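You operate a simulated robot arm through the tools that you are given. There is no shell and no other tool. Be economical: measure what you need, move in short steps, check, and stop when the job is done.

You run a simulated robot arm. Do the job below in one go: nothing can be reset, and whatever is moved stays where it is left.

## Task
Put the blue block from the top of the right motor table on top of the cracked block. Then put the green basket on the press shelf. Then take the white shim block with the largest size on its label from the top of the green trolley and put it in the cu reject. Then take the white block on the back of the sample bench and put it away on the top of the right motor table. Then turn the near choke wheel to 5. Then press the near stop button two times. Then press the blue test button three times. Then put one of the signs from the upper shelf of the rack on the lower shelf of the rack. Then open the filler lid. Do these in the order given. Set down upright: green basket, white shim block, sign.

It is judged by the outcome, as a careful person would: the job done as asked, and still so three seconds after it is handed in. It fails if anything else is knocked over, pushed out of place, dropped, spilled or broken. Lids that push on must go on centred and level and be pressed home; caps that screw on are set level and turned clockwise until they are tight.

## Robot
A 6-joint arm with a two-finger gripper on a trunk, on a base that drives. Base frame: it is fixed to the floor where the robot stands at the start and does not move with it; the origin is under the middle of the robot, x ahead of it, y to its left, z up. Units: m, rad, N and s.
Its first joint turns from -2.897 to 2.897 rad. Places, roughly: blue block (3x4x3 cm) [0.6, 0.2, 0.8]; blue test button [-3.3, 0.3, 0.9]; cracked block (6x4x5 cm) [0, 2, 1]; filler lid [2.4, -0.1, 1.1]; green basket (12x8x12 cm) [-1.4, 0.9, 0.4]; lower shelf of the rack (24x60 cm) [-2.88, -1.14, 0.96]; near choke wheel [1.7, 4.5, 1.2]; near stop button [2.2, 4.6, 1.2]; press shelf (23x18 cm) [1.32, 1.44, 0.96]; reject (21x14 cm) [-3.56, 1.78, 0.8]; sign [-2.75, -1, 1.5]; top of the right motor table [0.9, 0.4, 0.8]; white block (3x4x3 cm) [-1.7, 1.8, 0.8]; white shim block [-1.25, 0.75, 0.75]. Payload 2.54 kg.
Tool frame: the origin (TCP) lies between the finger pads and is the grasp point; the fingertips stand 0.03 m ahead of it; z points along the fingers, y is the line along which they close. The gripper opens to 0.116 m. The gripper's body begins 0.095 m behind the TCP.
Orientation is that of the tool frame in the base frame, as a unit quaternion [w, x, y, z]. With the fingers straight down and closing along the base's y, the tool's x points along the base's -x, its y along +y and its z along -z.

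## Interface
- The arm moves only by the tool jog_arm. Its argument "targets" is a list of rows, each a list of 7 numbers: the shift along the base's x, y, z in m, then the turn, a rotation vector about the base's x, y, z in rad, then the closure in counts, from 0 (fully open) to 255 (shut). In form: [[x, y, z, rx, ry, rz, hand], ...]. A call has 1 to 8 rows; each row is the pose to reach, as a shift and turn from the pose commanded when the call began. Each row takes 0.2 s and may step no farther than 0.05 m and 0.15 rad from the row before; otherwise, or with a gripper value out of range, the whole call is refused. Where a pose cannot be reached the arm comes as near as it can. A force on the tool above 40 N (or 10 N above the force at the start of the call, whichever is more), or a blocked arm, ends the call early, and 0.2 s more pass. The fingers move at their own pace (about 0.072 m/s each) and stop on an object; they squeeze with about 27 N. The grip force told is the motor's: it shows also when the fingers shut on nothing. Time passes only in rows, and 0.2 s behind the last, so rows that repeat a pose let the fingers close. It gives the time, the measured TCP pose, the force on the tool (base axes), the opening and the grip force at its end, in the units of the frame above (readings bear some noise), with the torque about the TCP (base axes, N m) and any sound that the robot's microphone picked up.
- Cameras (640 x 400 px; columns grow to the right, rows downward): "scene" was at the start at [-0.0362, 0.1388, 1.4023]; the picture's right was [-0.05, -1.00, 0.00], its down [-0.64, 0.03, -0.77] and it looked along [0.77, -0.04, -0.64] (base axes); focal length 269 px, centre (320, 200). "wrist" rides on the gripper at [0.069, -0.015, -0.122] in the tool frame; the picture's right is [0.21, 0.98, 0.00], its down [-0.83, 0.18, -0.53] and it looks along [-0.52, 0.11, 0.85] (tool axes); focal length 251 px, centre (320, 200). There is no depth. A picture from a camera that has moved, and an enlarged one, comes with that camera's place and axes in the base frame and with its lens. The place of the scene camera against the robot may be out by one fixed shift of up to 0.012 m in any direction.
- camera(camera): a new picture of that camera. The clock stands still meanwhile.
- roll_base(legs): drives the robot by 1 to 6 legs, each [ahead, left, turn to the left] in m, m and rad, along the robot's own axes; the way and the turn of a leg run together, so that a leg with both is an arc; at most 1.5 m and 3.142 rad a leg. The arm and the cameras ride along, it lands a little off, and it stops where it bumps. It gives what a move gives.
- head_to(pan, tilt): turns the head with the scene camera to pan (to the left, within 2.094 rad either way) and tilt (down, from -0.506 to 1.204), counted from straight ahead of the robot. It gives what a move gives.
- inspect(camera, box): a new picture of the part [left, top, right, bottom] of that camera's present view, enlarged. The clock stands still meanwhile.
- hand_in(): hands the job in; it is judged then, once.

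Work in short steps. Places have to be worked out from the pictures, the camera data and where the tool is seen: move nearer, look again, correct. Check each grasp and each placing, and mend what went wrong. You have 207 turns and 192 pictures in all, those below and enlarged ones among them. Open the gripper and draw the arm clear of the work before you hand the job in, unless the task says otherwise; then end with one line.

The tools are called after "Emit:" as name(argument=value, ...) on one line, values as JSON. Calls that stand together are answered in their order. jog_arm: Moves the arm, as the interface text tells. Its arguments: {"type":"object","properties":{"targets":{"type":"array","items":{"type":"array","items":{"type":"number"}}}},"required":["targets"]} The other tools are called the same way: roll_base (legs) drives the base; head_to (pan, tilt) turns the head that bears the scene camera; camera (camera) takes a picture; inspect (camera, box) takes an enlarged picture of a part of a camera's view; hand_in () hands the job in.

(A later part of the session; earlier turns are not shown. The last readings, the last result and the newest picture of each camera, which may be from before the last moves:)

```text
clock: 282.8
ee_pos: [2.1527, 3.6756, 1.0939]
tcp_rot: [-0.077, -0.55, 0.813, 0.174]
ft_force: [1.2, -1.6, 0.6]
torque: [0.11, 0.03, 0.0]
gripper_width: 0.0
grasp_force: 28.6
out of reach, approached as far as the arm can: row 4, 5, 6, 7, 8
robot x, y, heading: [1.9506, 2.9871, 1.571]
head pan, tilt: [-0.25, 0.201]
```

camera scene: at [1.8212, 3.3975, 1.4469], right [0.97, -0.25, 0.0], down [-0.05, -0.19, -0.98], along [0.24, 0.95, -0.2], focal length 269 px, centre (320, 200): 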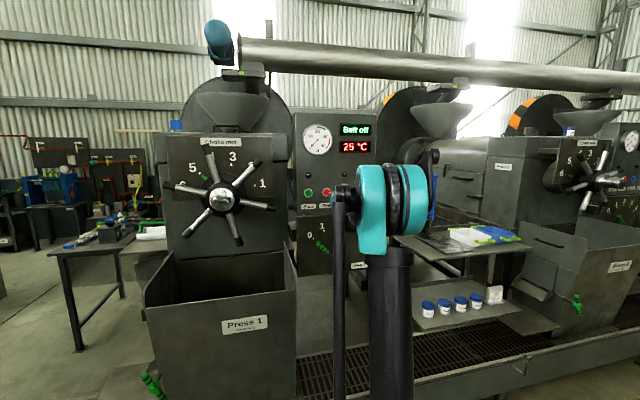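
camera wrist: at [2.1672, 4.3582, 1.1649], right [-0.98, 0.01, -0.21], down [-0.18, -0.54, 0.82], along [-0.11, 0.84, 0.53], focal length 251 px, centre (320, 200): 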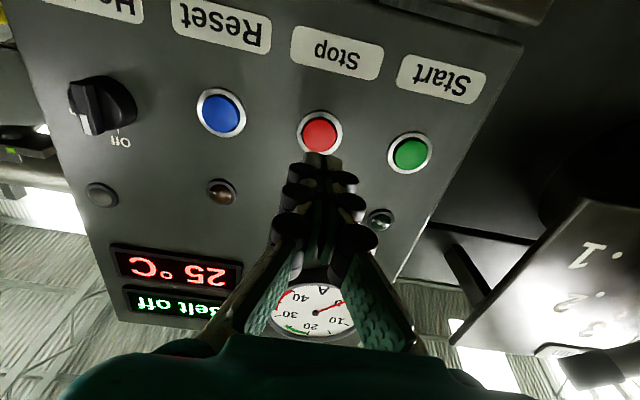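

I worked out the wrist is in a flipped branch (joint 4 near its limit). I undo it: pitch back up to horizontal, yaw right past the forearm line, then pitch down again. First, back up to horizontal in free space.

Emit:
jog_arm(targets=[[0, 0.025, 0.016, 0.127, -0.0515, 0, 255], [0, 0.05, 0.032, 0.254, -0.103, 0, 255], [0, 0.075, 0.048, 0.381, -0.1546, 0.001, 255], [0, 0.1, 0.064, 0.508, -0.206, 0.002, 255], [0, 0.125, 0.08, 0.635, -0.258, 0.003, 255], [0, 0.15, 0.1, 0.763, -0.309, 0.004, 255], [0, 0.175, 0.12, 0.89, -0.361, 0.004, 255], [0, 0.2, 0.14, 1.017, -0.412, 0.005, 255]])

Emit:
jog_arm(targets=[[-0.02, 0.01, 0, 0.127, -0.0515, 0, 255], [-0.04, 0.02, 0, 0.254, -0.103, 0, 255], [-0.06, 0.024, 0, 0.381, -0.1546, 0.001, 255]])

```text
clock: 284.6
ee_pos: [2.157, 3.8693, 1.2344]
tcp_rot: [0.359, -0.542, 0.624, 0.433]
ft_force: [0.7, 0.9, 0.4]
torque: [-0.02, 0.0, -0.05]
gripper_width: 0.0
grasp_force: 28.8
robot x, y, heading: [1.9512, 2.9826, 1.574]
head pan, tilt: [-0.25, 0.201]
```

```text
clock: 285.4
ee_pos: [2.0971, 3.8934, 1.2322]
tcp_rot: [0.501, -0.497, 0.5, 0.501]
ft_force: [0.5, 0.2, 0.5]
torque: [-0.05, -0.01, -0.03]
gripper_width: 0.0
grasp_force: 28.8
robot x, y, heading: [1.9484, 2.9844, 1.572]
head pan, tilt: [-0.25, 0.201]
```

Horizontal again. Now yaw right 0.6 rad while shifting left, to cross to the other wrist branch.

Emit:
jog_arm(targets=[[-0.04, 0, 0, 0, 0, -0.1, 255], [-0.08, 0, 0, 0, 0, -0.2, 255], [-0.12, 0, 0, 0, 0, -0.3, 255], [-0.16, 0, 0, 0, 0, -0.4, 255], [-0.2, 0, 0, 0, 0, -0.5, 255], [-0.24, 0, 0, 0, 0, -0.6, 255]])

Emit:
jog_arm(targets=[[0, -0.015, -0.01, 0.12, 0.0, 0, 255]])

```text
clock: 286.8
ee_pos: [1.8551, 3.8913, 1.232]
tcp_rot: [0.627, -0.326, 0.626, 0.329]
ft_force: [0.7, 0.3, 0.5]
torque: [-0.02, 0.02, 0.05]
gripper_width: 0.0
grasp_force: 29.0
robot x, y, heading: [1.9519, 2.9867, 1.567]
head pan, tilt: [-0.25, 0.201]
```

```text
clock: 287.2
ee_pos: [1.8539, 3.8778, 1.2214]
tcp_rot: [0.646, -0.289, 0.604, 0.367]
ft_force: [-0.1, -0.3, -0.4]
torque: [0.01, -0.02, 0.03]
gripper_width: 0.0
grasp_force: 28.8
robot x, y, heading: [1.9488, 2.9877, 1.565]
head pan, tilt: [-0.25, 0.201]
```

Now pitch down to vertical along the direct rotation, retracting as it goes.

Emit:
jog_arm(targets=[[0.004, -0.021, 0, -0.126, 0.0347, 0.0392, 255], [0.008, -0.042, 0, -0.252, 0.0694, 0.0783, 255], [0.012, -0.063, 0, -0.378, 0.104, 0.1175, 255], [0.016, -0.084, 0, -0.504, 0.1388, 0.1566, 255], [0.02, -0.105, 0, -0.63, 0.1735, 0.1958, 255], [0.024, -0.126, 0, -0.756, 0.2082, 0.235, 255], [0.028, -0.147, 0, -0.882, 0.2428, 0.2741, 255], [0.032, -0.168, 0, -1.008, 0.2775, 0.3132, 255]])

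Emit:
jog_arm(targets=[[0.004, -0.021, 0, -0.126, 0.0347, 0.0392, 255], [0.008, -0.042, 0, -0.252, 0.0694, 0.0783, 255], [0.012, -0.063, 0, -0.378, 0.104, 0.1175, 255], [0.016, -0.084, 0, -0.504, 0.1388, 0.1566, 255], [0.02, -0.105, 0, -0.63, 0.1735, 0.1958, 255]])

```text
clock: 289.0
ee_pos: [1.8859, 3.71, 1.2224]
tcp_rot: [0.277, -0.599, 0.734, 0.159]
ft_force: [-0.1, 0.0, -0.5]
torque: [0.0, -0.04, -0.02]
gripper_width: 0.0
grasp_force: 28.5
robot x, y, heading: [1.9496, 2.9828, 1.566]
head pan, tilt: [-0.25, 0.201]
```

```text
clock: 290.2
ee_pos: [1.9086, 3.6073, 1.2234]
tcp_rot: [0.0, -0.707, 0.707, -0.001]
ft_force: [-0.2, 0.2, 0.4]
torque: [-0.02, 0.03, -0.02]
gripper_width: 0.0
grasp_force: 28.4
robot x, y, heading: [1.9504, 2.9852, 1.573]
head pan, tilt: [-0.25, 0.201]
```

Wrist restored. Now drive to the blue test button near (-3.3, 0.3): strafe left to the aisle, back down it.

Emit:
roll_base(legs=[[0, 1.3, 0], [0, 1.3, 0], [-1.5, 0, 0], [-1.5, 0, 0]])

```text
clock: 317.0
ee_pos: [-0.7223, 0.6389, 1.2234]
tcp_rot: [0.0, -0.703, 0.712, 0.0]
ft_force: [0.2, -0.2, 0.8]
torque: [-0.02, -0.03, -0.02]
gripper_width: 0.0
grasp_force: 29.1
robot x, y, heading: [-0.6884, 0.0146, 1.56]
head pan, tilt: [-0.25, 0.201]
```

I turn to face -x first (so the arm doesn't sweep over the trolley shelf), then go ahead.

Emit:
roll_base(legs=[[0, 0, 1.582], [0, 0.03, 0], [1.4, 0, 0], [0.38, 0, 0], [0, -0.3, 0]])

Emit:
head_to(pan=0.0, tilt=0.4)

Emit:
camera(camera="scene")

```text
clock: 331.9
ee_pos: [-3.1048, 0.2295, 1.2222]
tcp_rot: [0.0, 1.0, 0.008, 0.0]
ft_force: [-0.1, 0.0, 0.3]
torque: [0.01, 0.02, -0.01]
gripper_width: 0.0001
grasp_force: 28.8
robot x, y, heading: [-2.4847, 0.279, -3.125]
head pan, tilt: [-0.25, 0.201]
```

```text
clock: 332.6
ee_pos: [-3.1059, 0.2302, 1.223]
tcp_rot: [0.0, 1.0, 0.008, -0.001]
ft_force: [-0.2, -0.9, -0.2]
torque: [0.02, 0.03, 0.02]
gripper_width: 0.0
grasp_force: 29.4
robot x, y, heading: [-2.486, 0.2815, -3.125]
head pan, tilt: [0.0, 0.4]
```

```text
61 pictures are left
camera scene: at [-2.4563, 0.1255, 1.4284], right [-0.02, 1.0, 0.0], down [0.39, 0.01, -0.92], along [-0.92, -0.01, -0.39], focal length 269 px, centre (320, 200)
```

scene: 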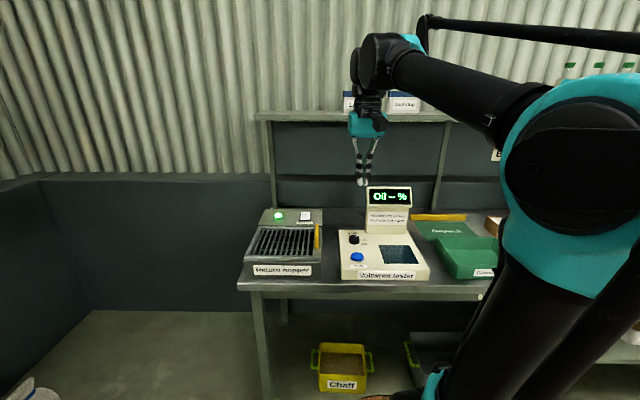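

Emit:
inspect(camera="scene", box=[320, 180, 440, 290])

Emit:
camera(camera="wrist")

```text
3.64 times, centred on (380, 235) of scene
camera zoom: at [-2.4563, 0.1255, 1.4284], right [-0.02, 1.0, 0.0], down [0.39, 0.01, -0.92], along [-0.92, -0.01, -0.39], focal length 977 px, centre (102, 73)
```

zoom: 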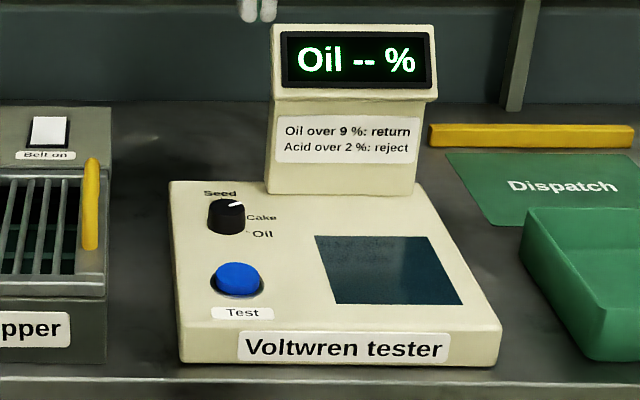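

```text
59 pictures are left
camera wrist: at [-3.0374, 0.2464, 1.3451], right [0.23, -0.97, 0.0], down [-0.82, -0.19, 0.53], along [-0.52, -0.12, -0.85], focal length 251 px, centre (320, 200)
```

wrist: 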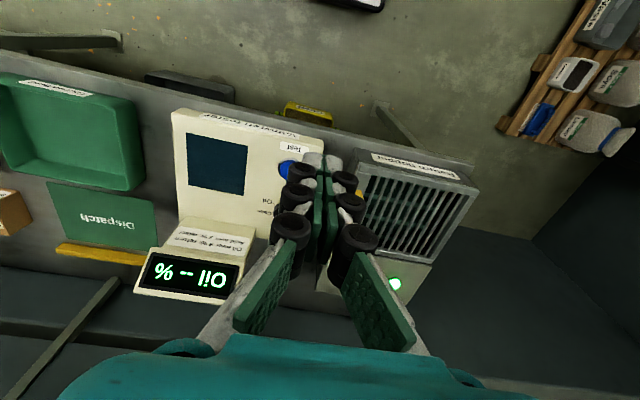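

Blue Test button triangulates to (-3.274, 0.262, 0.865). Back up 0.08 m for reach and go above it with fingers closed.

Emit:
roll_base(legs=[[-0.08, 0, 0]])

Emit:
jog_arm(targets=[[-0.031, 0.004, -0.033, 0, 0, 0, 255], [-0.062, 0.008, -0.066, 0, 0, 0, 255], [-0.093, 0.012, -0.099, 0, 0, 0, 255], [-0.124, 0.016, -0.132, 0, 0, 0, 255], [-0.155, 0.02, -0.165, 0, 0, 0, 255], [-0.186, 0.024, -0.198, 0, 0, 0, 255], [-0.217, 0.028, -0.231, 0, 0, 0, 255], [-0.248, 0.032, -0.263, 0, 0, 0, 255]])

Emit:
camera(camera="wrist")

```text
clock: 333.7
ee_pos: [-3.0252, 0.2304, 1.2234]
tcp_rot: [0.0, 1.0, 0.01, 0.0]
ft_force: [-0.2, 0.1, 0.1]
torque: [0.0, 0.0, 0.02]
gripper_width: 0.0
grasp_force: 28.9
robot x, y, heading: [-2.4032, 0.2819, -3.123]
head pan, tilt: [0.0, 0.4]
```

```text
clock: 335.5
ee_pos: [-3.2741, 0.2608, 0.9603]
tcp_rot: [0.0, 1.0, 0.008, 0.0]
ft_force: [1.8, 0.2, 0.9]
torque: [-0.03, 0.09, -0.02]
gripper_width: 0.0
grasp_force: 29.1
robot x, y, heading: [-2.4041, 0.2826, -3.121]
head pan, tilt: [0.0, 0.4]
```

```text
58 pictures are left
camera wrist: at [-3.2056, 0.2774, 1.0829], right [0.23, -0.97, 0.0], down [-0.82, -0.2, 0.53], along [-0.52, -0.12, -0.85], focal length 251 px, centre (320, 200)
```

wrist: 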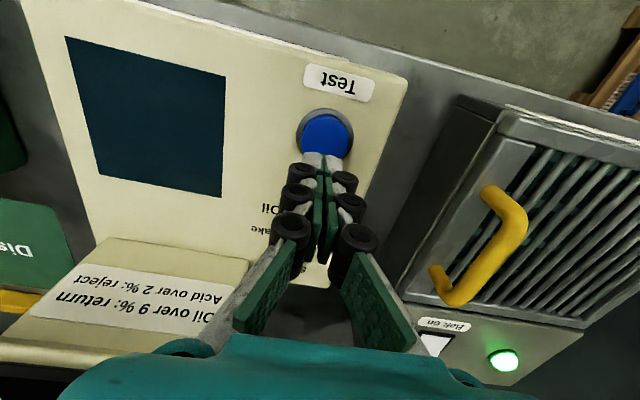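

Aligned. Descend to just above, then press slowly listening for a click.

Emit:
jog_arm(targets=[[0.001, -0.003, -0.03, 0, 0, 0, 255], [0.001, -0.003, -0.052, 0, 0, 0, 255]])

Emit:
jog_arm(targets=[[0, 0, -0.004, 0, 0, 0, 255], [0, 0, -0.008, 0, 0, 0, 255], [0, 0, -0.012, 0, 0, 0, 255], [0, 0, -0.016, 0, 0, 0, 255]])

```text
clock: 336.1
ee_pos: [-3.2711, 0.2578, 0.9101]
tcp_rot: [-0.001, 1.0, 0.009, 0.0]
ft_force: [-0.5, 0.2, -0.2]
torque: [0.05, -0.01, 0.0]
gripper_width: 0.0
grasp_force: 28.9
robot x, y, heading: [-2.4054, 0.2823, -3.118]
head pan, tilt: [0.0, 0.4]
```

```text
clock: 337.1
ee_pos: [-3.2734, 0.26, 0.8925]
tcp_rot: [-0.001, 1.0, 0.01, 0.0]
ft_force: [0.7, 1.1, 0.3]
torque: [-0.04, 0.01, -0.02]
gripper_width: 0.0
grasp_force: 28.8
robot x, y, heading: [-2.4082, 0.2854, -3.125]
head pan, tilt: [0.0, 0.4]
```

Emit:
jog_arm(targets=[[0, 0, -0.004, 0, 0, 0, 255], [0, 0, -0.008, 0, 0, 0, 255], [0, 0, -0.012, 0, 0, 0, 255]])

```text
clock: 337.9
ee_pos: [-3.2714, 0.2592, 0.88]
tcp_rot: [0.0, 1.0, 0.01, -0.001]
ft_force: [-2.2, 3.2, 14.7]
torque: [0.09, 0.08, 0.03]
gripper_width: 0.006
grasp_force: 28.8
robot x, y, heading: [-2.4052, 0.2818, -3.117]
head pan, tilt: [0.0, 0.4]
heard: click
```

First click. Rise 2.2 cm and press again (same depth), twice more, checking clicks each time.

Emit:
jog_arm(targets=[[0, 0, 0.012, 0, 0, 0, 255], [0, 0, 0.022, 0, 0, 0, 255], [0, 0, 0.022, 0, 0, 0, 255]])

Emit:
jog_arm(targets=[[0, 0, -0.01, 0, 0, 0, 255], [0, 0, -0.015, 0, 0, 0, 255], [0, 0, -0.019, 0, 0, 0, 255], [0, 0, -0.022, 0, 0, 0, 255]])

Emit:
jog_arm(targets=[[0, 0, 0.012, 0, 0, 0, 255], [0, 0, 0.022, 0, 0, 0, 255], [0, 0, 0.022, 0, 0, 0, 255]])

```text
clock: 338.7
ee_pos: [-3.2723, 0.2578, 0.902]
tcp_rot: [0.001, 1.0, 0.01, 0.0]
ft_force: [1.1, 0.6, -0.8]
torque: [0.0, 0.04, 0.01]
gripper_width: 0.0
grasp_force: 28.7
robot x, y, heading: [-2.4054, 0.2844, -3.123]
head pan, tilt: [0.0, 0.4]
```

```text
clock: 339.7
ee_pos: [-3.2723, 0.2599, 0.8815]
tcp_rot: [0.0, 1.0, 0.01, 0.0]
ft_force: [0.7, -2.0, 13.2]
torque: [0.02, -0.05, 0.01]
gripper_width: 0.0059
grasp_force: 28.5
robot x, y, heading: [-2.4032, 0.2831, -3.12]
head pan, tilt: [0.0, 0.4]
heard: click
```

```text
clock: 340.5
ee_pos: [-3.2722, 0.2592, 0.9027]
tcp_rot: [0.0, 1.0, 0.01, 0.0]
ft_force: [0.6, -0.5, -0.3]
torque: [0.0, 0.01, 0.03]
gripper_width: 0.0001
grasp_force: 28.7
robot x, y, heading: [-2.4032, 0.2825, -3.122]
head pan, tilt: [0.0, 0.4]
```

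Two clicks; third press, then rise away.

Emit:
jog_arm(targets=[[0, 0, -0.01, 0, 0, 0, 255], [0, 0, -0.015, 0, 0, 0, 255], [0, 0, -0.019, 0, 0, 0, 255], [0, 0, -0.022, 0, 0, 0, 255]])

Emit:
jog_arm(targets=[[0, 0, 0.03, 0, 0, 0, 255], [0.01, 0, 0.07, 0, 0, 0, 255], [0.03, 0, 0.11, 0, 0, 0, 255], [0.06, 0, 0.145, 0, 0, 0, 255], [0.09, 0, 0.18, 0, 0, 0, 255], [0.12, 0, 0.215, 0, 0, 0, 255], [0.16, 0, 0.24, 0, 0, 0, 200], [0.2, 0, 0.26, 0, 0, 0, 100]])

Emit:
head_to(pan=0.9, tilt=0.2)

Emit:
camera(camera="scene")

```text
clock: 341.5
ee_pos: [-3.2718, 0.2587, 0.88]
tcp_rot: [0.0, 1.0, 0.01, 0.001]
ft_force: [2.1, -2.0, 15.5]
torque: [-0.06, -0.04, -0.01]
gripper_width: 0.006
grasp_force: 28.7
robot x, y, heading: [-2.4024, 0.2827, -3.122]
head pan, tilt: [0.0, 0.4]
heard: click
```

```text
clock: 343.3
ee_pos: [-3.0718, 0.2569, 1.1408]
tcp_rot: [0.0, 1.0, 0.01, 0.0]
ft_force: [-1.1, 0.9, -0.3]
torque: [-0.04, -0.05, -0.01]
gripper_width: 0.0698
grasp_force: 0.5
robot x, y, heading: [-2.4062, 0.2819, -3.124]
head pan, tilt: [0.0, 0.4]
```

```text
clock: 344.5
ee_pos: [-3.0725, 0.2581, 1.1393]
tcp_rot: [0.0, 1.0, 0.009, 0.0]
ft_force: [-0.3, 0.1, 0.1]
torque: [-0.01, 0.02, -0.01]
gripper_width: 0.0706
grasp_force: 0.2
robot x, y, heading: [-2.4028, 0.283, -3.126]
head pan, tilt: [0.901, 0.201]
```

```text
57 pictures are left
camera scene: at [-2.3391, 0.0546, 1.4469], right [-0.79, 0.61, 0.0], down [0.12, 0.16, -0.98], along [-0.59, -0.78, -0.2], focal length 269 px, centre (320, 200)
```

scene: 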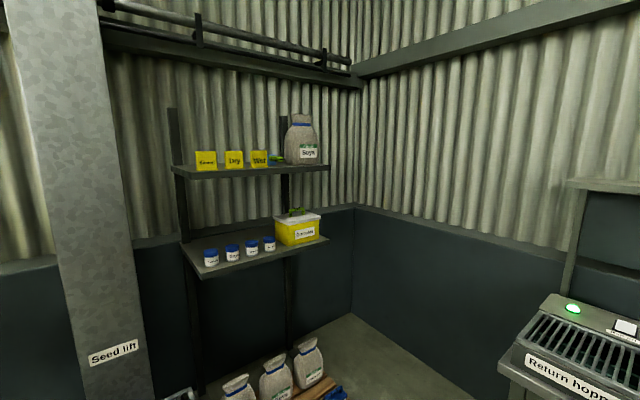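

Three clicks done. Now enlarge the rack with the yellow signs.

Emit:
inspect(camera="scene", box=[160, 105, 340, 285])

```text
2.22 times, centred on (250, 195) of scene
camera zoom: at [-2.3391, 0.0546, 1.4469], right [-0.79, 0.61, 0.0], down [0.12, 0.16, -0.98], along [-0.59, -0.78, -0.2], focal length 597 px, centre (476, 211)
```

zoom: 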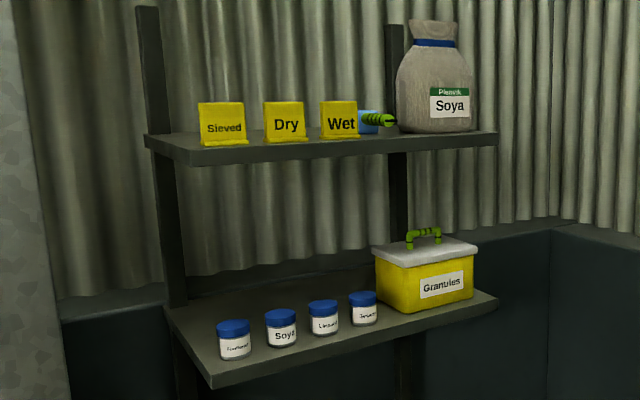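

Signs "Sieved / Dry / Wet" stand on the upper shelf (z≈1.35), "Sieved" near (-2.61,-1.02). I drive to face -y in front of it.

Emit:
roll_base(legs=[[0, 0, 1.553], [0.3, -0.21, 0]])

Emit:
head_to(pan=0.0, tilt=0.25)

Emit:
camera(camera="scene")

```text
clock: 350.6
ee_pos: [-2.5918, -0.6816, 1.1412]
tcp_rot: [0.0, 0.705, 0.709, 0.0]
ft_force: [0.7, -0.1, -0.2]
torque: [-0.01, -0.02, 0.0]
gripper_width: 0.0705
grasp_force: 0.0
robot x, y, heading: [-2.6111, -0.0141, -1.562]
head pan, tilt: [0.901, 0.201]
```

```text
clock: 351.8
ee_pos: [-2.5913, -0.6823, 1.1408]
tcp_rot: [0.0, 0.706, 0.708, 0.0]
ft_force: [-0.1, 0.8, 0.0]
torque: [-0.02, 0.0, 0.01]
gripper_width: 0.0704
grasp_force: 0.1
robot x, y, heading: [-2.6083, -0.016, -1.571]
head pan, tilt: [0.0, 0.25]
```

```text
55 pictures are left
camera scene: at [-2.4607, 0.0075, 1.4423], right [-1.0, -0.01, 0.0], down [0.0, 0.25, -0.97], along [0.01, -0.97, -0.25], focal length 269 px, centre (320, 200)
```

scene: 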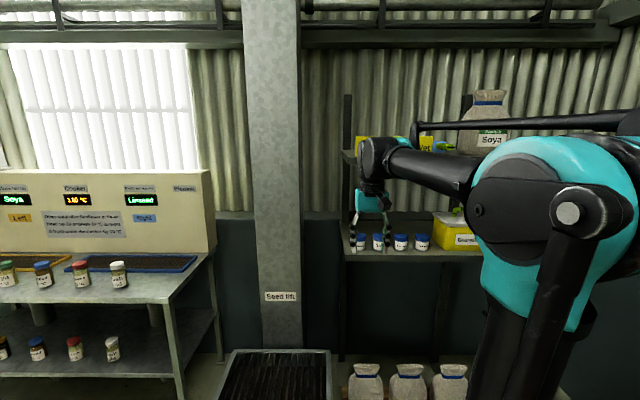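

The arm hides the signs from the head camera, so I use the wrist camera: raise and pitch the tool 45° forward.

Emit:
jog_arm(targets=[[-0.003, -0.01, 0.045, -0.098, 0, 0, 47], [-0.006, -0.02, 0.09, -0.196, 0, 0, 47], [-0.009, -0.03, 0.135, -0.294, 0, 0, 47], [-0.012, -0.04, 0.18, -0.392, 0, 0, 47], [-0.015, -0.05, 0.225, -0.49, 0, 0, 47], [-0.018, -0.06, 0.27, -0.588, 0, 0, 47], [-0.02, -0.07, 0.315, -0.687, 0, 0, 47], [-0.02, -0.08, 0.355, -0.785, 0, 0, 47]])

Emit:
camera(camera="wrist")

```text
clock: 353.6
ee_pos: [-2.6133, -0.7606, 1.4938]
tcp_rot: [0.27, 0.651, 0.655, -0.272]
ft_force: [0.2, 0.9, 0.6]
torque: [-0.01, 0.02, 0.01]
gripper_width: 0.095
grasp_force: 0.1
robot x, y, heading: [-2.6061, -0.014, -1.566]
head pan, tilt: [0.0, 0.25]
```

```text
54 pictures are left
camera wrist: at [-2.6287, -0.6261, 1.5311], right [0.98, 0.15, -0.16], down [0.19, -0.2, 0.96], along [0.12, -0.97, -0.23], focal length 251 px, centre (320, 200)
```

wrist: 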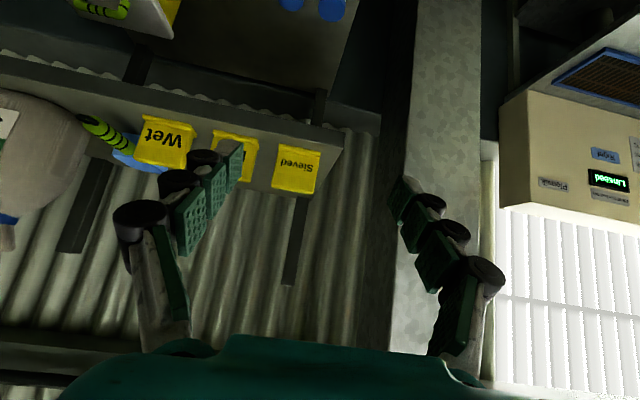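

"Sieved" centre triangulates to (-2.626, -1.07, 1.378). Approach part way and check.

Emit:
jog_arm(targets=[[-0.004, -0.045, -0.012, 0, 0, 0, 47], [-0.008, -0.09, -0.026, 0, 0, 0, 47], [-0.011, -0.135, -0.04, 0, 0, 0, 47], [-0.011, -0.18, -0.055, 0, 0, 0, 47]])

Emit:
camera(camera="wrist")

```text
clock: 354.6
ee_pos: [-2.6225, -0.9415, 1.4393]
tcp_rot: [0.27, 0.651, 0.656, -0.271]
ft_force: [-0.2, 2.0, 1.1]
torque: [-0.06, 0.01, -0.01]
gripper_width: 0.0947
grasp_force: 0.0
robot x, y, heading: [-2.6095, -0.0126, -1.564]
head pan, tilt: [0.0, 0.25]
```

```text
53 pictures are left
camera wrist: at [-2.638, -0.8059, 1.4764], right [0.98, 0.16, -0.16], down [0.19, -0.21, 0.96], along [0.12, -0.97, -0.23], focal length 251 px, centre (320, 200)
```

wrist: 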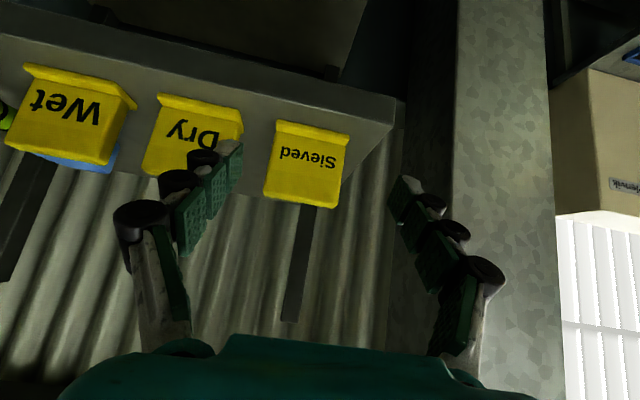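

Sign is ~0.088 wide at x≈-2.630; I open to ~0.104, centre, and advance around it.

Emit:
jog_arm(targets=[[-0.008, 0, 0, 0, 0, 0, 26], [-0.008, -0.03, -0.012, 0, 0, 0, 26], [-0.008, -0.06, -0.024, 0, 0, 0, 26]])

Emit:
camera(camera="wrist")

```text
clock: 355.4
ee_pos: [-2.6324, -1.0023, 1.4176]
tcp_rot: [0.27, 0.651, 0.656, -0.27]
ft_force: [0.3, 0.9, 1.6]
torque: [-0.02, 0.02, 0.02]
gripper_width: 0.1042
grasp_force: 0.0
robot x, y, heading: [-2.6096, -0.0143, -1.565]
head pan, tilt: [0.0, 0.25]
```

```text
52 pictures are left
camera wrist: at [-2.6474, -0.8668, 1.4542], right [0.98, 0.16, -0.16], down [0.19, -0.21, 0.96], along [0.12, -0.97, -0.23], focal length 251 px, centre (320, 200)
```

wrist: 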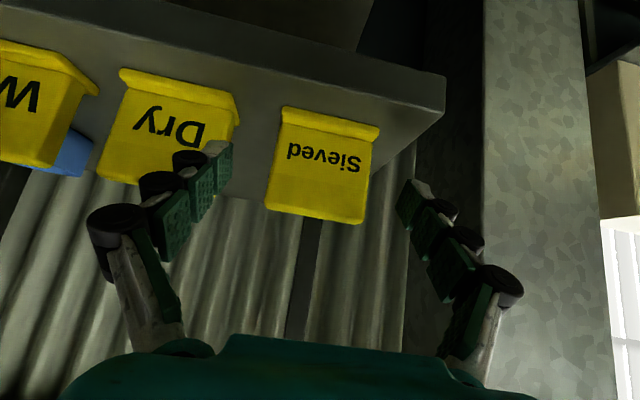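

Centred. Advance the last 6 cm and close gently.

Emit:
jog_arm(targets=[[0.001, -0.03, -0.013, 0, 0, 0, 26], [0.001, -0.058, -0.025, 0, 0, 0, 26]])

Emit:
camera(camera="wrist")

```text
clock: 356.0
ee_pos: [-2.6322, -1.0586, 1.3888]
tcp_rot: [0.27, 0.651, 0.655, -0.271]
ft_force: [0.0, -0.6, 0.1]
torque: [0.02, 0.02, 0.01]
gripper_width: 0.1042
grasp_force: 0.0
out of reach, approached as far as the arm can: row 2
robot x, y, heading: [-2.6096, -0.012, -1.56]
head pan, tilt: [0.0, 0.25]
```

```text
51 pictures are left
camera wrist: at [-2.6482, -0.9238, 1.4255], right [0.98, 0.16, -0.16], down [0.19, -0.21, 0.96], along [0.12, -0.97, -0.23], focal length 251 px, centre (320, 200)
```

wrist: 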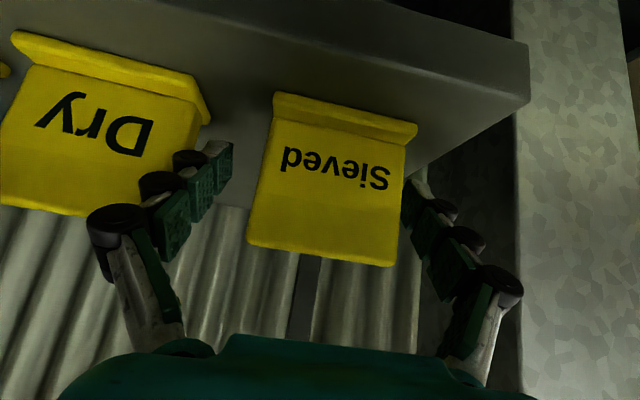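

The plate is between the fingers at TCP depth. Close.

Emit:
jog_arm(targets=[[0.003, 0, 0, 0, 0, 0, 60], [0.003, 0, 0, 0, 0, 0, 255], [0.003, 0, 0, 0, 0, 0, 255]])

Emit:
jog_arm(targets=[[0, 0, 0.015, 0, 0, 0, 255], [0, 0.01, 0.04, 0, 0, 0, 255]])

Emit:
camera(camera="wrist")

```text
clock: 356.8
ee_pos: [-2.6288, -1.0587, 1.3879]
tcp_rot: [0.27, 0.651, 0.655, -0.271]
ft_force: [-1.7, -0.1, 1.6]
torque: [-0.02, 0.07, 0.02]
gripper_width: 0.0729
grasp_force: 27.0
robot x, y, heading: [-2.609, -0.0149, -1.564]
head pan, tilt: [0.0, 0.25]
```

```text
clock: 357.4
ee_pos: [-2.6259, -1.0343, 1.4103]
tcp_rot: [0.27, 0.651, 0.655, -0.271]
ft_force: [-0.3, 0.9, -0.9]
torque: [0.01, -0.03, -0.01]
gripper_width: 0.073
grasp_force: 27.0
out of reach, approached as far as the arm can: row 1, 2
robot x, y, heading: [-2.6081, -0.0162, -1.563]
head pan, tilt: [0.0, 0.25]
```

```text
50 pictures are left
camera wrist: at [-2.642, -0.9004, 1.4475], right [0.98, 0.16, -0.16], down [0.19, -0.21, 0.96], along [0.12, -0.97, -0.23], focal length 251 px, centre (320, 200)
```

wrist: 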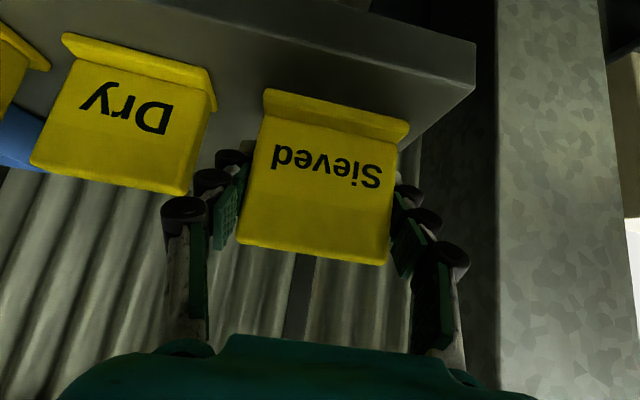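

Sign held (0.073 m). Pull it out clear of the shelf, then lower in front of the lower shelf and look.

Emit:
jog_arm(targets=[[0, 0.045, 0.012, 0, 0, 0, 255], [0, 0.09, 0.012, 0, 0, 0, 255], [0, 0.135, 0.01, 0, 0, 0, 255], [0, 0.18, 0.0, 0, 0, 0, 255], [0, 0.22, -0.02, 0, 0, 0, 255], [0, 0.25, -0.06, 0, 0, 0, 255], [0, 0.27, -0.105, 0, 0, 0, 255], [0, 0.28, -0.15, 0, 0, 0, 255]])

Emit:
camera(camera="wrist")

Emit:
head_to(pan=0.25, tilt=0.45)

Emit:
camera(camera="scene")

```text
clock: 359.2
ee_pos: [-2.6284, -0.7557, 1.2596]
tcp_rot: [0.27, 0.651, 0.655, -0.271]
ft_force: [0.7, -0.4, -0.8]
torque: [0.04, -0.02, -0.01]
gripper_width: 0.0727
grasp_force: 27.3
robot x, y, heading: [-2.6101, -0.0192, -1.565]
head pan, tilt: [0.0, 0.25]
```

```text
49 pictures are left
camera wrist: at [-2.6433, -0.6201, 1.297], right [0.98, 0.16, -0.16], down [0.19, -0.21, 0.96], along [0.12, -0.97, -0.23], focal length 251 px, centre (320, 200)
```

wrist: 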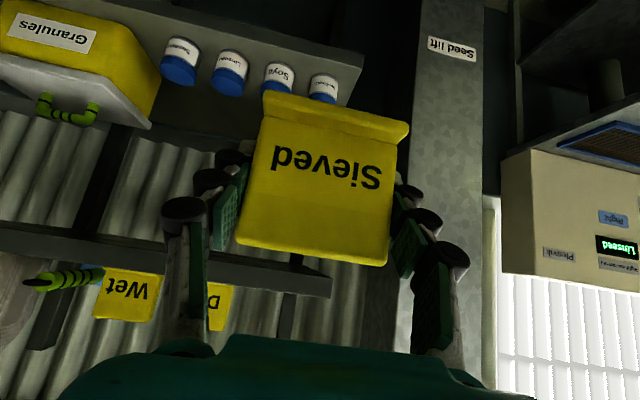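

```text
clock: 360.0
ee_pos: [-2.6272, -0.7544, 1.2615]
tcp_rot: [0.27, 0.651, 0.655, -0.271]
ft_force: [-0.2, -0.3, -0.1]
torque: [0.01, 0.01, 0.04]
gripper_width: 0.073
grasp_force: 27.4
robot x, y, heading: [-2.6082, -0.0125, -1.562]
head pan, tilt: [0.25, 0.45]
```

```text
48 pictures are left
camera scene: at [-2.4381, 0.012, 1.4237], right [-0.97, -0.25, 0.0], down [-0.11, 0.42, -0.9], along [0.23, -0.87, -0.43], focal length 269 px, centre (320, 200)
```

scene: 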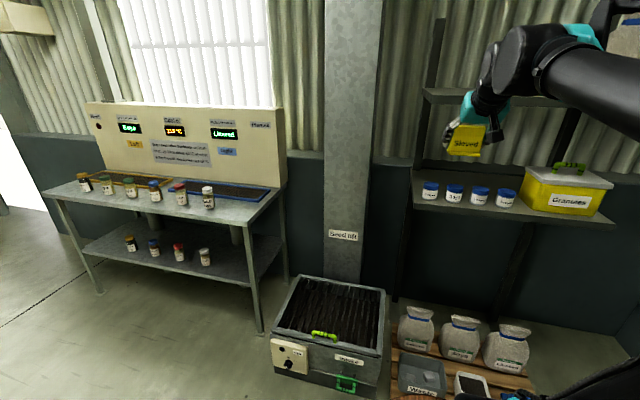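

Emit:
inspect(camera="scene", box=[400, 130, 620, 250])

```text
2.91 times, centred on (510, 190) of scene
camera zoom: at [-2.4381, 0.012, 1.4237], right [-0.97, -0.25, 0.0], down [-0.11, 0.42, -0.9], along [0.23, -0.87, -0.43], focal length 781 px, centre (-233, 229)
```

zoom: 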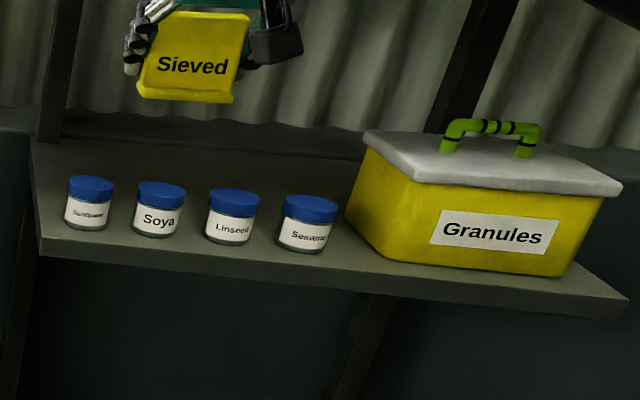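

The free space on the lower shelf is behind the jars (jars y≈-1.045…-1.105). Coming straight in over the jars would hit the upper shelf, so I'll lower the sign beside the shelf's left end (x≈-2.485) and slide it in behind the jars. First position there, still in front.

Emit:
roll_base(legs=[[0.12, 0, 0]])

Emit:
jog_arm(targets=[[0.045, 0, 0, 0, 0, 0, 255], [0.09, 0, 0, 0, 0, 0, 255], [0.13, -0.01, 0, 0, 0, 0, 255], [0.14, -0.04, -0.01, 0, 0, 0, 255], [0.14, -0.08, -0.03, 0, 0, 0, 255], [0.14, -0.12, -0.05, 0, 0, 0, 255]])

Emit:
camera(camera="wrist")

Emit:
inspect(camera="scene", box=[380, 110, 640, 270])

```text
clock: 361.2
ee_pos: [-2.6281, -0.8751, 1.2606]
tcp_rot: [0.27, 0.652, 0.655, -0.272]
ft_force: [0.0, -0.3, 0.2]
torque: [0.02, 0.01, -0.03]
gripper_width: 0.0731
grasp_force: 27.0
robot x, y, heading: [-2.6099, -0.1314, -1.571]
head pan, tilt: [0.25, 0.45]
```

```text
clock: 362.6
ee_pos: [-2.4897, -0.9934, 1.2122]
tcp_rot: [0.269, 0.652, 0.654, -0.272]
ft_force: [0.2, 1.1, 0.2]
torque: [-0.01, -0.01, 0.0]
gripper_width: 0.073
grasp_force: 26.7
robot x, y, heading: [-2.6062, -0.1305, -1.567]
head pan, tilt: [0.25, 0.45]
```

```text
46 pictures are left
camera wrist: at [-2.5049, -0.8579, 1.2492], right [0.98, 0.15, -0.16], down [0.19, -0.21, 0.96], along [0.12, -0.97, -0.23], focal length 251 px, centre (320, 200)
```

wrist: 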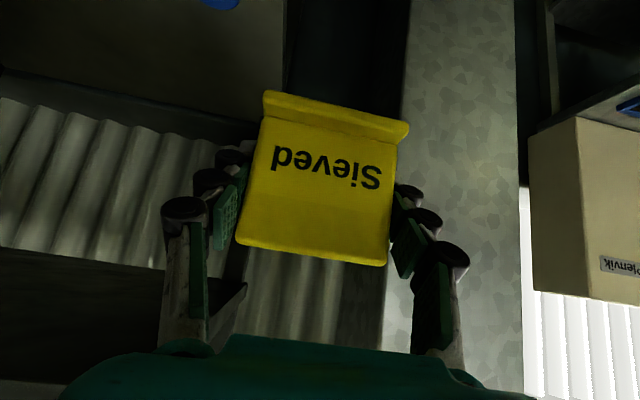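

```text
2.46 times, centred on (510, 190) of scene
camera zoom: at [-2.4374, -0.107, 1.4236], right [-0.97, -0.25, 0.0], down [-0.11, 0.42, -0.9], along [0.23, -0.87, -0.43], focal length 661 px, centre (-148, 225)
```

zoom: 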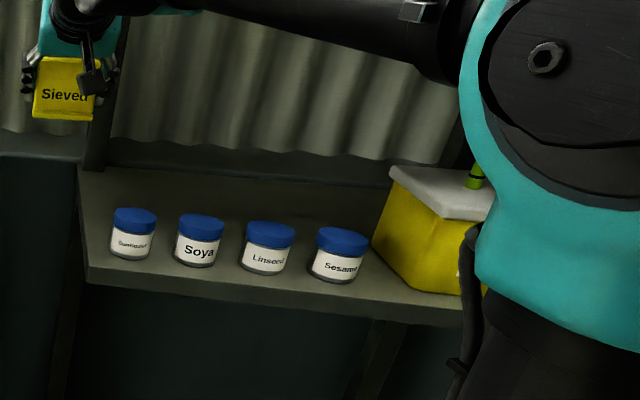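

There is ample depth behind the jars. Advance beside the shelf end to y≈-1.15 and lower to z≈1.08, then look.

Emit:
jog_arm(targets=[[0.005, -0.04, -0.01, 0, 0, 0, 255], [0.005, -0.08, -0.02, 0, 0, 0, 255], [0.005, -0.12, -0.04, 0, 0, 0, 255], [0.005, -0.157, -0.07, 0, 0, 0, 255], [0.005, -0.157, -0.11, 0, 0, 0, 255], [0.005, -0.157, -0.13, 0, 0, 0, 255]])

Emit:
camera(camera="wrist")

Emit:
inspect(camera="scene", box=[360, 120, 540, 250])

```text
clock: 364.0
ee_pos: [-2.4823, -1.1523, 1.0803]
tcp_rot: [0.269, 0.652, 0.655, -0.271]
ft_force: [-0.6, 0.2, -1.1]
torque: [0.03, 0.0, 0.0]
gripper_width: 0.0728
grasp_force: 27.1
robot x, y, heading: [-2.6088, -0.1339, -1.568]
head pan, tilt: [0.25, 0.45]
```

```text
44 pictures are left
camera wrist: at [-2.4979, -1.0185, 1.1176], right [0.98, 0.15, -0.16], down [0.19, -0.21, 0.96], along [0.12, -0.97, -0.23], focal length 251 px, centre (320, 200)
```

wrist: 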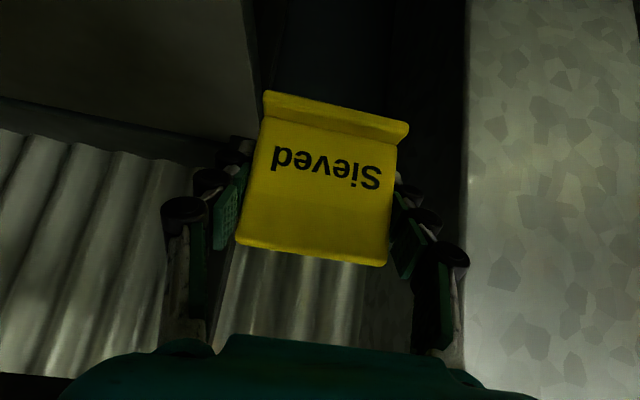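

```text
3.08 times, centred on (450, 185) of scene
camera zoom: at [-2.4374, -0.1075, 1.4236], right [-0.97, -0.25, 0.0], down [-0.11, 0.42, -0.9], along [0.23, -0.87, -0.44], focal length 826 px, centre (-80, 246)
```

zoom: 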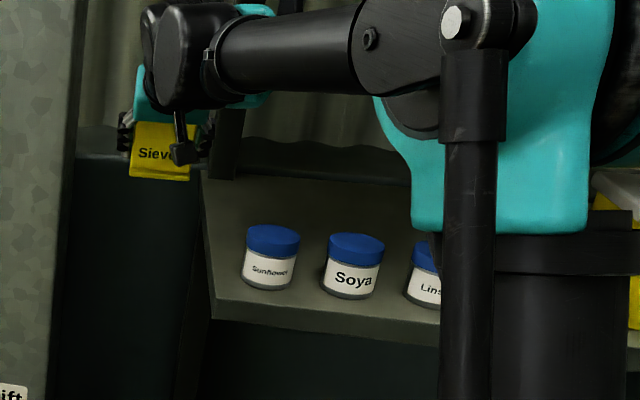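

Calibrated: jars span y≈-1.015…-1.075 with tops ≈1.01. With TCP at y≈-1.12 the sign clears behind them and the wrist camera stays in front. Lower to z≈1.02 and slide -x.

Emit:
jog_arm(targets=[[0, 0.015, -0.03, 0, 0, 0, 255], [0, 0.03, -0.055, 0, 0, 0, 255]])

Emit:
inspect(camera="scene", box=[360, 140, 480, 230])

```text
clock: 364.6
ee_pos: [-2.4841, -1.1215, 1.0264]
tcp_rot: [0.27, 0.651, 0.655, -0.272]
ft_force: [0.5, 0.5, 0.3]
torque: [-0.01, -0.01, -0.01]
gripper_width: 0.073
grasp_force: 27.6
robot x, y, heading: [-2.6099, -0.1336, -1.566]
head pan, tilt: [0.25, 0.45]
```

```text
4.44 times, centred on (420, 185) of scene
camera zoom: at [-2.4373, -0.1076, 1.4236], right [-0.97, -0.25, 0.0], down [-0.11, 0.42, -0.9], along [0.23, -0.87, -0.44], focal length 1194 px, centre (-124, 267)
```

zoom: 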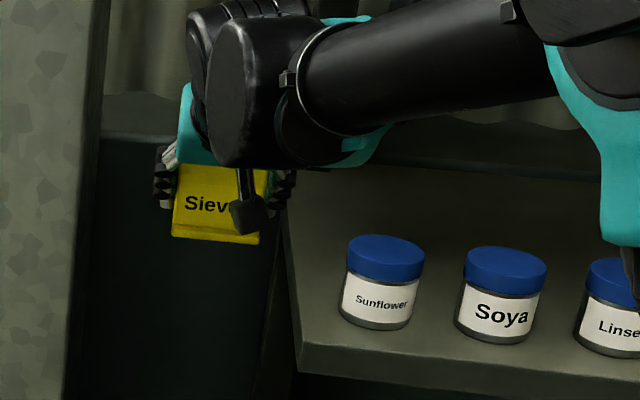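

Sign bottom ≈0.98. Shift 1.3 cm back and slide -x by 0.14, in guarded steps.

Emit:
jog_arm(targets=[[0, -0.013, 0, 0, 0, 0, 255], [-0.035, -0.013, 0, 0, 0, 0, 255], [-0.07, -0.013, 0, 0, 0, 0, 255]])

Emit:
inspect(camera="scene", box=[360, 140, 480, 230])

```text
clock: 365.4
ee_pos: [-2.5533, -1.1345, 1.024]
tcp_rot: [0.269, 0.652, 0.655, -0.272]
ft_force: [-0.5, 0.1, -1.2]
torque: [0.01, 0.03, -0.01]
gripper_width: 0.0728
grasp_force: 26.8
robot x, y, heading: [-2.6084, -0.1306, -1.568]
head pan, tilt: [0.25, 0.45]
```

```text
4.44 times, centred on (420, 185) of scene
camera zoom: at [-2.4371, -0.1075, 1.4236], right [-0.97, -0.25, 0.0], down [-0.11, 0.42, -0.9], along [0.23, -0.87, -0.44], focal length 1194 px, centre (-124, 267)
```

zoom: 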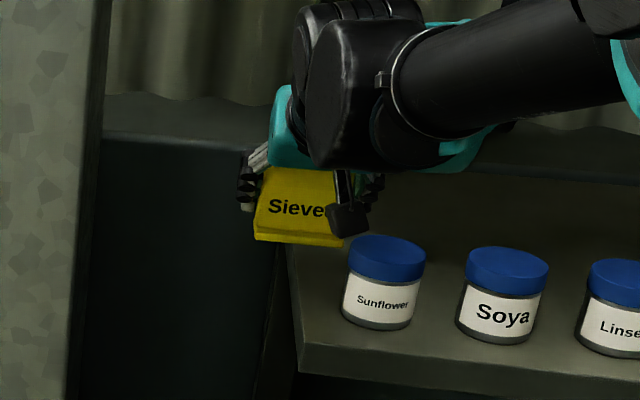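

Camera bottom ≈1.04, jar top ≈1.01: clear. Continue the slide another 7 cm.

Emit:
jog_arm(targets=[[-0.035, 0, 0, 0, 0, 0, 255], [-0.07, 0, 0, 0, 0, 0, 255]])

Emit:
inspect(camera="scene", box=[360, 140, 480, 230])

```text
clock: 366.0
ee_pos: [-2.6228, -1.135, 1.0264]
tcp_rot: [0.27, 0.652, 0.655, -0.272]
ft_force: [-0.1, -0.2, -0.4]
torque: [-0.01, 0.03, -0.02]
gripper_width: 0.0727
grasp_force: 27.2
robot x, y, heading: [-2.6044, -0.1355, -1.57]
head pan, tilt: [0.25, 0.45]
```

```text
4.44 times, centred on (420, 185) of scene
camera zoom: at [-2.4372, -0.1075, 1.4236], right [-0.97, -0.25, 0.0], down [-0.11, 0.42, -0.9], along [0.23, -0.87, -0.44], focal length 1194 px, centre (-124, 267)
```

zoom: 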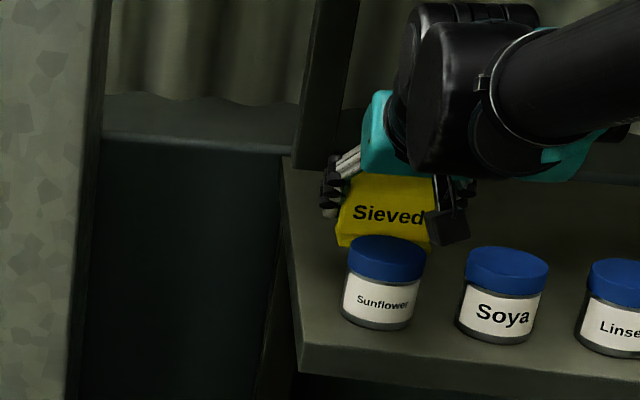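

Sign is over the shelf behind the Sunflower jar. Lower in 3-4 mm steps until contact.

Emit:
jog_arm(targets=[[0, 0, -0.004, 0, 0, 0, 255], [0, 0, -0.008, 0, 0, 0, 255], [0, 0, -0.012, 0, 0, 0, 255], [0, 0, -0.015, 0, 0, 0, 255], [0, 0, -0.018, 0, 0, 0, 255]])

Emit:
inspect(camera="scene", box=[380, 150, 460, 210])

```text
clock: 367.2
ee_pos: [-2.6224, -1.1341, 1.0081]
tcp_rot: [0.27, 0.652, 0.655, -0.271]
ft_force: [-0.5, 0.4, -0.2]
torque: [0.0, 0.0, 0.01]
gripper_width: 0.0729
grasp_force: 27.1
robot x, y, heading: [-2.608, -0.1337, -1.568]
head pan, tilt: [0.25, 0.45]
```

```text
6.67 times, centred on (420, 180) of scene
camera zoom: at [-2.4374, -0.1076, 1.4237], right [-0.97, -0.25, 0.0], down [-0.11, 0.42, -0.9], along [0.23, -0.87, -0.44], focal length 1791 px, centre (-347, 333)
```

zoom: 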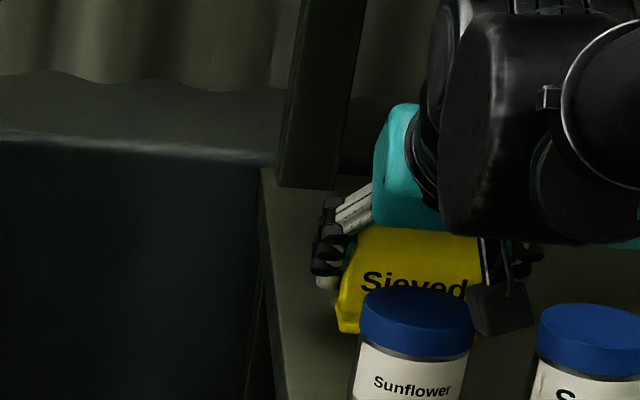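

Camera hangs in the gap between jar caps; continue lowering carefully.

Emit:
jog_arm(targets=[[0, 0, -0.003, 0, 0, 0, 255], [0, 0, -0.006, 0, 0, 0, 255], [0, 0, -0.009, 0, 0, 0, 255], [0, 0, -0.011, 0, 0, 0, 255]])

Emit:
inspect(camera="scene", box=[380, 150, 460, 210])

```text
clock: 368.2
ee_pos: [-2.6217, -1.1353, 0.9955]
tcp_rot: [0.27, 0.652, 0.655, -0.271]
ft_force: [0.3, 0.3, -0.5]
torque: [0.0, 0.0, 0.02]
gripper_width: 0.0728
grasp_force: 26.9
robot x, y, heading: [-2.6112, -0.1308, -1.567]
head pan, tilt: [0.25, 0.45]
```

```text
6.67 times, centred on (420, 180) of scene
camera zoom: at [-2.4374, -0.1076, 1.4237], right [-0.97, -0.25, 0.0], down [-0.11, 0.42, -0.9], along [0.23, -0.87, -0.44], focal length 1791 px, centre (-347, 333)
```

zoom: 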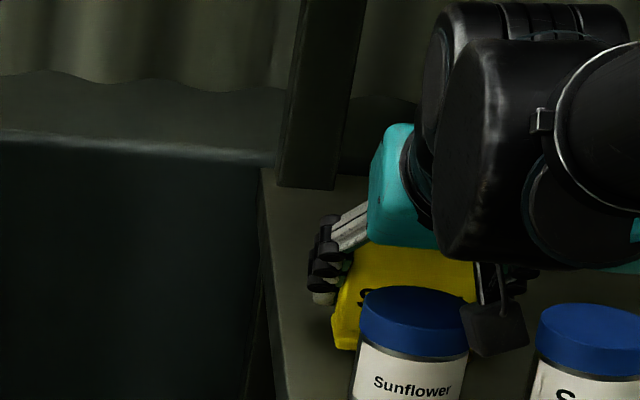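

Emit:
jog_arm(targets=[[0, 0, -0.002, 0, 0, 0, 255], [0, 0, -0.004, 0, 0, 0, 255], [0, 0, -0.006, 0, 0, 0, 255], [0, 0, -0.008, 0, 0, 0, 255]])

```text
clock: 369.2
ee_pos: [-2.6219, -1.1347, 0.9881]
tcp_rot: [0.27, 0.652, 0.655, -0.271]
ft_force: [0.7, -0.1, -0.2]
torque: [-0.02, 0.0, 0.0]
gripper_width: 0.0732
grasp_force: 26.6
robot x, y, heading: [-2.611, -0.1326, -1.563]
head pan, tilt: [0.25, 0.45]
```

Emit:
inspect(camera="scene", box=[390, 160, 450, 220])

Emit:
jog_arm(targets=[[0, 0, -0.002, 0, 0, 0, 255], [0, 0, -0.004, 0, 0, 0, 255], [0, 0, -0.006, 0, 0, 0, 255]])

```text
6.67 times, centred on (420, 190) of scene
camera zoom: at [-2.4374, -0.1076, 1.4237], right [-0.97, -0.25, 0.0], down [-0.11, 0.42, -0.9], along [0.23, -0.87, -0.44], focal length 1791 px, centre (-347, 267)
```

zoom: 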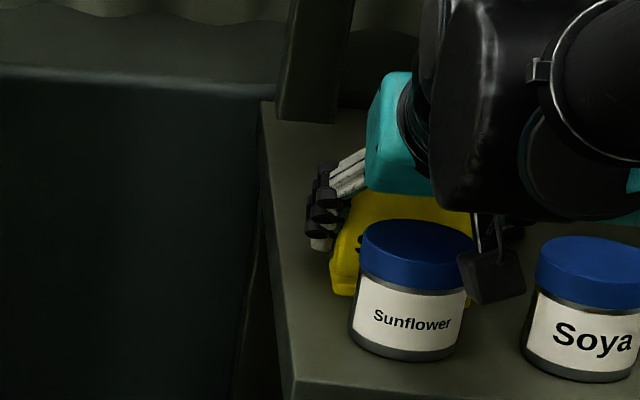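

```text
clock: 370.0
ee_pos: [-2.6236, -1.1343, 0.9842]
tcp_rot: [0.27, 0.651, 0.655, -0.273]
ft_force: [0.1, -2.9, 18.3]
torque: [-0.01, -0.07, -0.03]
gripper_width: 0.0731
grasp_force: 27.3
robot x, y, heading: [-2.6126, -0.1306, -1.568]
head pan, tilt: [0.25, 0.45]
```

Contact (18 N). Ease, open, then withdraw up-and-back along the tool axis.

Emit:
jog_arm(targets=[[0, 0, 0.001, 0, 0, 0, 255], [0, 0, 0.001, 0, 0, 0, 75], [0, 0, 0.001, 0, 0, 0, 50], [0, 0, 0.001, 0, 0, 0, 40], [0, 0.005, 0.015, 0, 0, 0, 40], [0, 0.03, 0.045, 0, 0, 0, 40], [0, 0.06, 0.075, 0, 0, 0, 40], [0, 0.095, 0.11, 0, 0, 0, 40]])

Emit:
inspect(camera="scene", box=[370, 140, 490, 230])

```text
clock: 371.8
ee_pos: [-2.6229, -1.0407, 1.0919]
tcp_rot: [0.27, 0.652, 0.655, -0.271]
ft_force: [-0.7, -0.4, -0.2]
torque: [0.02, 0.0, -0.01]
gripper_width: 0.0978
grasp_force: 0.1
robot x, y, heading: [-2.6072, -0.1371, -1.567]
head pan, tilt: [0.25, 0.45]
```

```text
4.44 times, centred on (430, 185) of scene
camera zoom: at [-2.4374, -0.108, 1.4237], right [-0.97, -0.25, 0.0], down [-0.11, 0.42, -0.9], along [0.23, -0.87, -0.44], focal length 1194 px, centre (-169, 267)
```

zoom: 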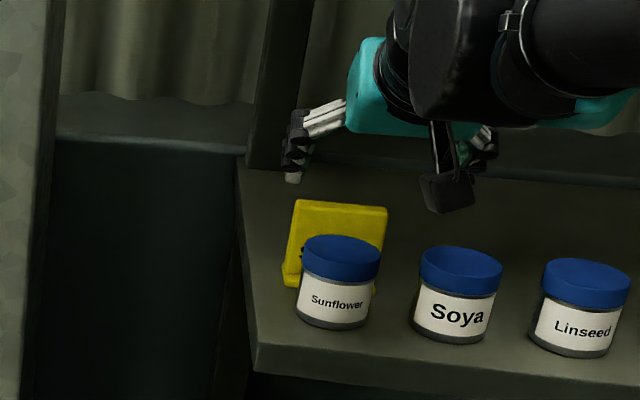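

Sign stands upright on the lower shelf. Retract and pitch the tool back down, then head for the filler lid.

Emit:
jog_arm(targets=[[0, 0.04, 0.01, 0, 0, 0, 40], [0, 0.08, 0.02, 0, 0, 0, 40], [0, 0.12, 0.035, 0.14, 0, 0, 40], [0, 0.16, 0.05, 0.28, 0, 0, 40], [0, 0.2, 0.065, 0.42, 0, 0, 40], [0, 0.24, 0.08, 0.56, 0, 0, 100], [0, 0.28, 0.095, 0.7, 0, 0, 100], [0, 0.32, 0.11, 0.785, 0, 0, 100]])

Emit:
roll_base(legs=[[-0.2, 0, 0], [0, 0, 1.57], [1.3, 0, 0], [1.3, 0, 0]])

Emit:
head_to(pan=-0.35, tilt=0.2)

Emit:
camera(camera="scene")

```text
clock: 373.6
ee_pos: [-2.6214, -0.7179, 1.202]
tcp_rot: [-0.002, 0.706, 0.709, 0.0]
ft_force: [-0.9, -1.2, -0.8]
torque: [0.01, 0.0, 0.02]
gripper_width: 0.0704
grasp_force: 0.0
robot x, y, heading: [-2.6082, -0.1327, -1.566]
head pan, tilt: [0.25, 0.45]
```

```text
clock: 391.4
ee_pos: [0.608, 0.0739, 1.2023]
tcp_rot: [0.0, 0.001, 1.0, -0.001]
ft_force: [0.0, 1.0, 0.5]
torque: [-0.01, 0.01, -0.05]
gripper_width: 0.0706
grasp_force: 0.0
robot x, y, heading: [0.0211, 0.0876, -0.008]
head pan, tilt: [0.25, 0.45]
```

```text
clock: 392.4
ee_pos: [0.6099, 0.0754, 1.2011]
tcp_rot: [0.0, 0.001, 1.0, -0.001]
ft_force: [1.0, 0.1, -0.3]
torque: [0.02, -0.02, -0.01]
gripper_width: 0.0704
grasp_force: 0.1
robot x, y, heading: [0.025, 0.09, -0.006]
head pan, tilt: [-0.351, 0.201]
```

```text
35 pictures are left
camera scene: at [-0.0101, 0.2032, 1.4468], right [-0.35, -0.94, 0.0], down [-0.19, 0.07, -0.98], along [0.92, -0.34, -0.2], focal length 269 px, centre (320, 200)
```

scene: 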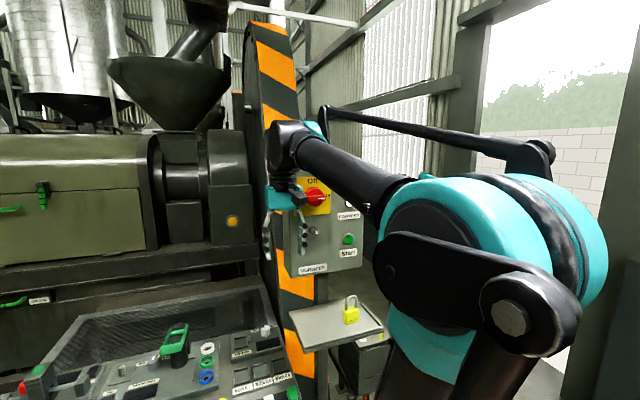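

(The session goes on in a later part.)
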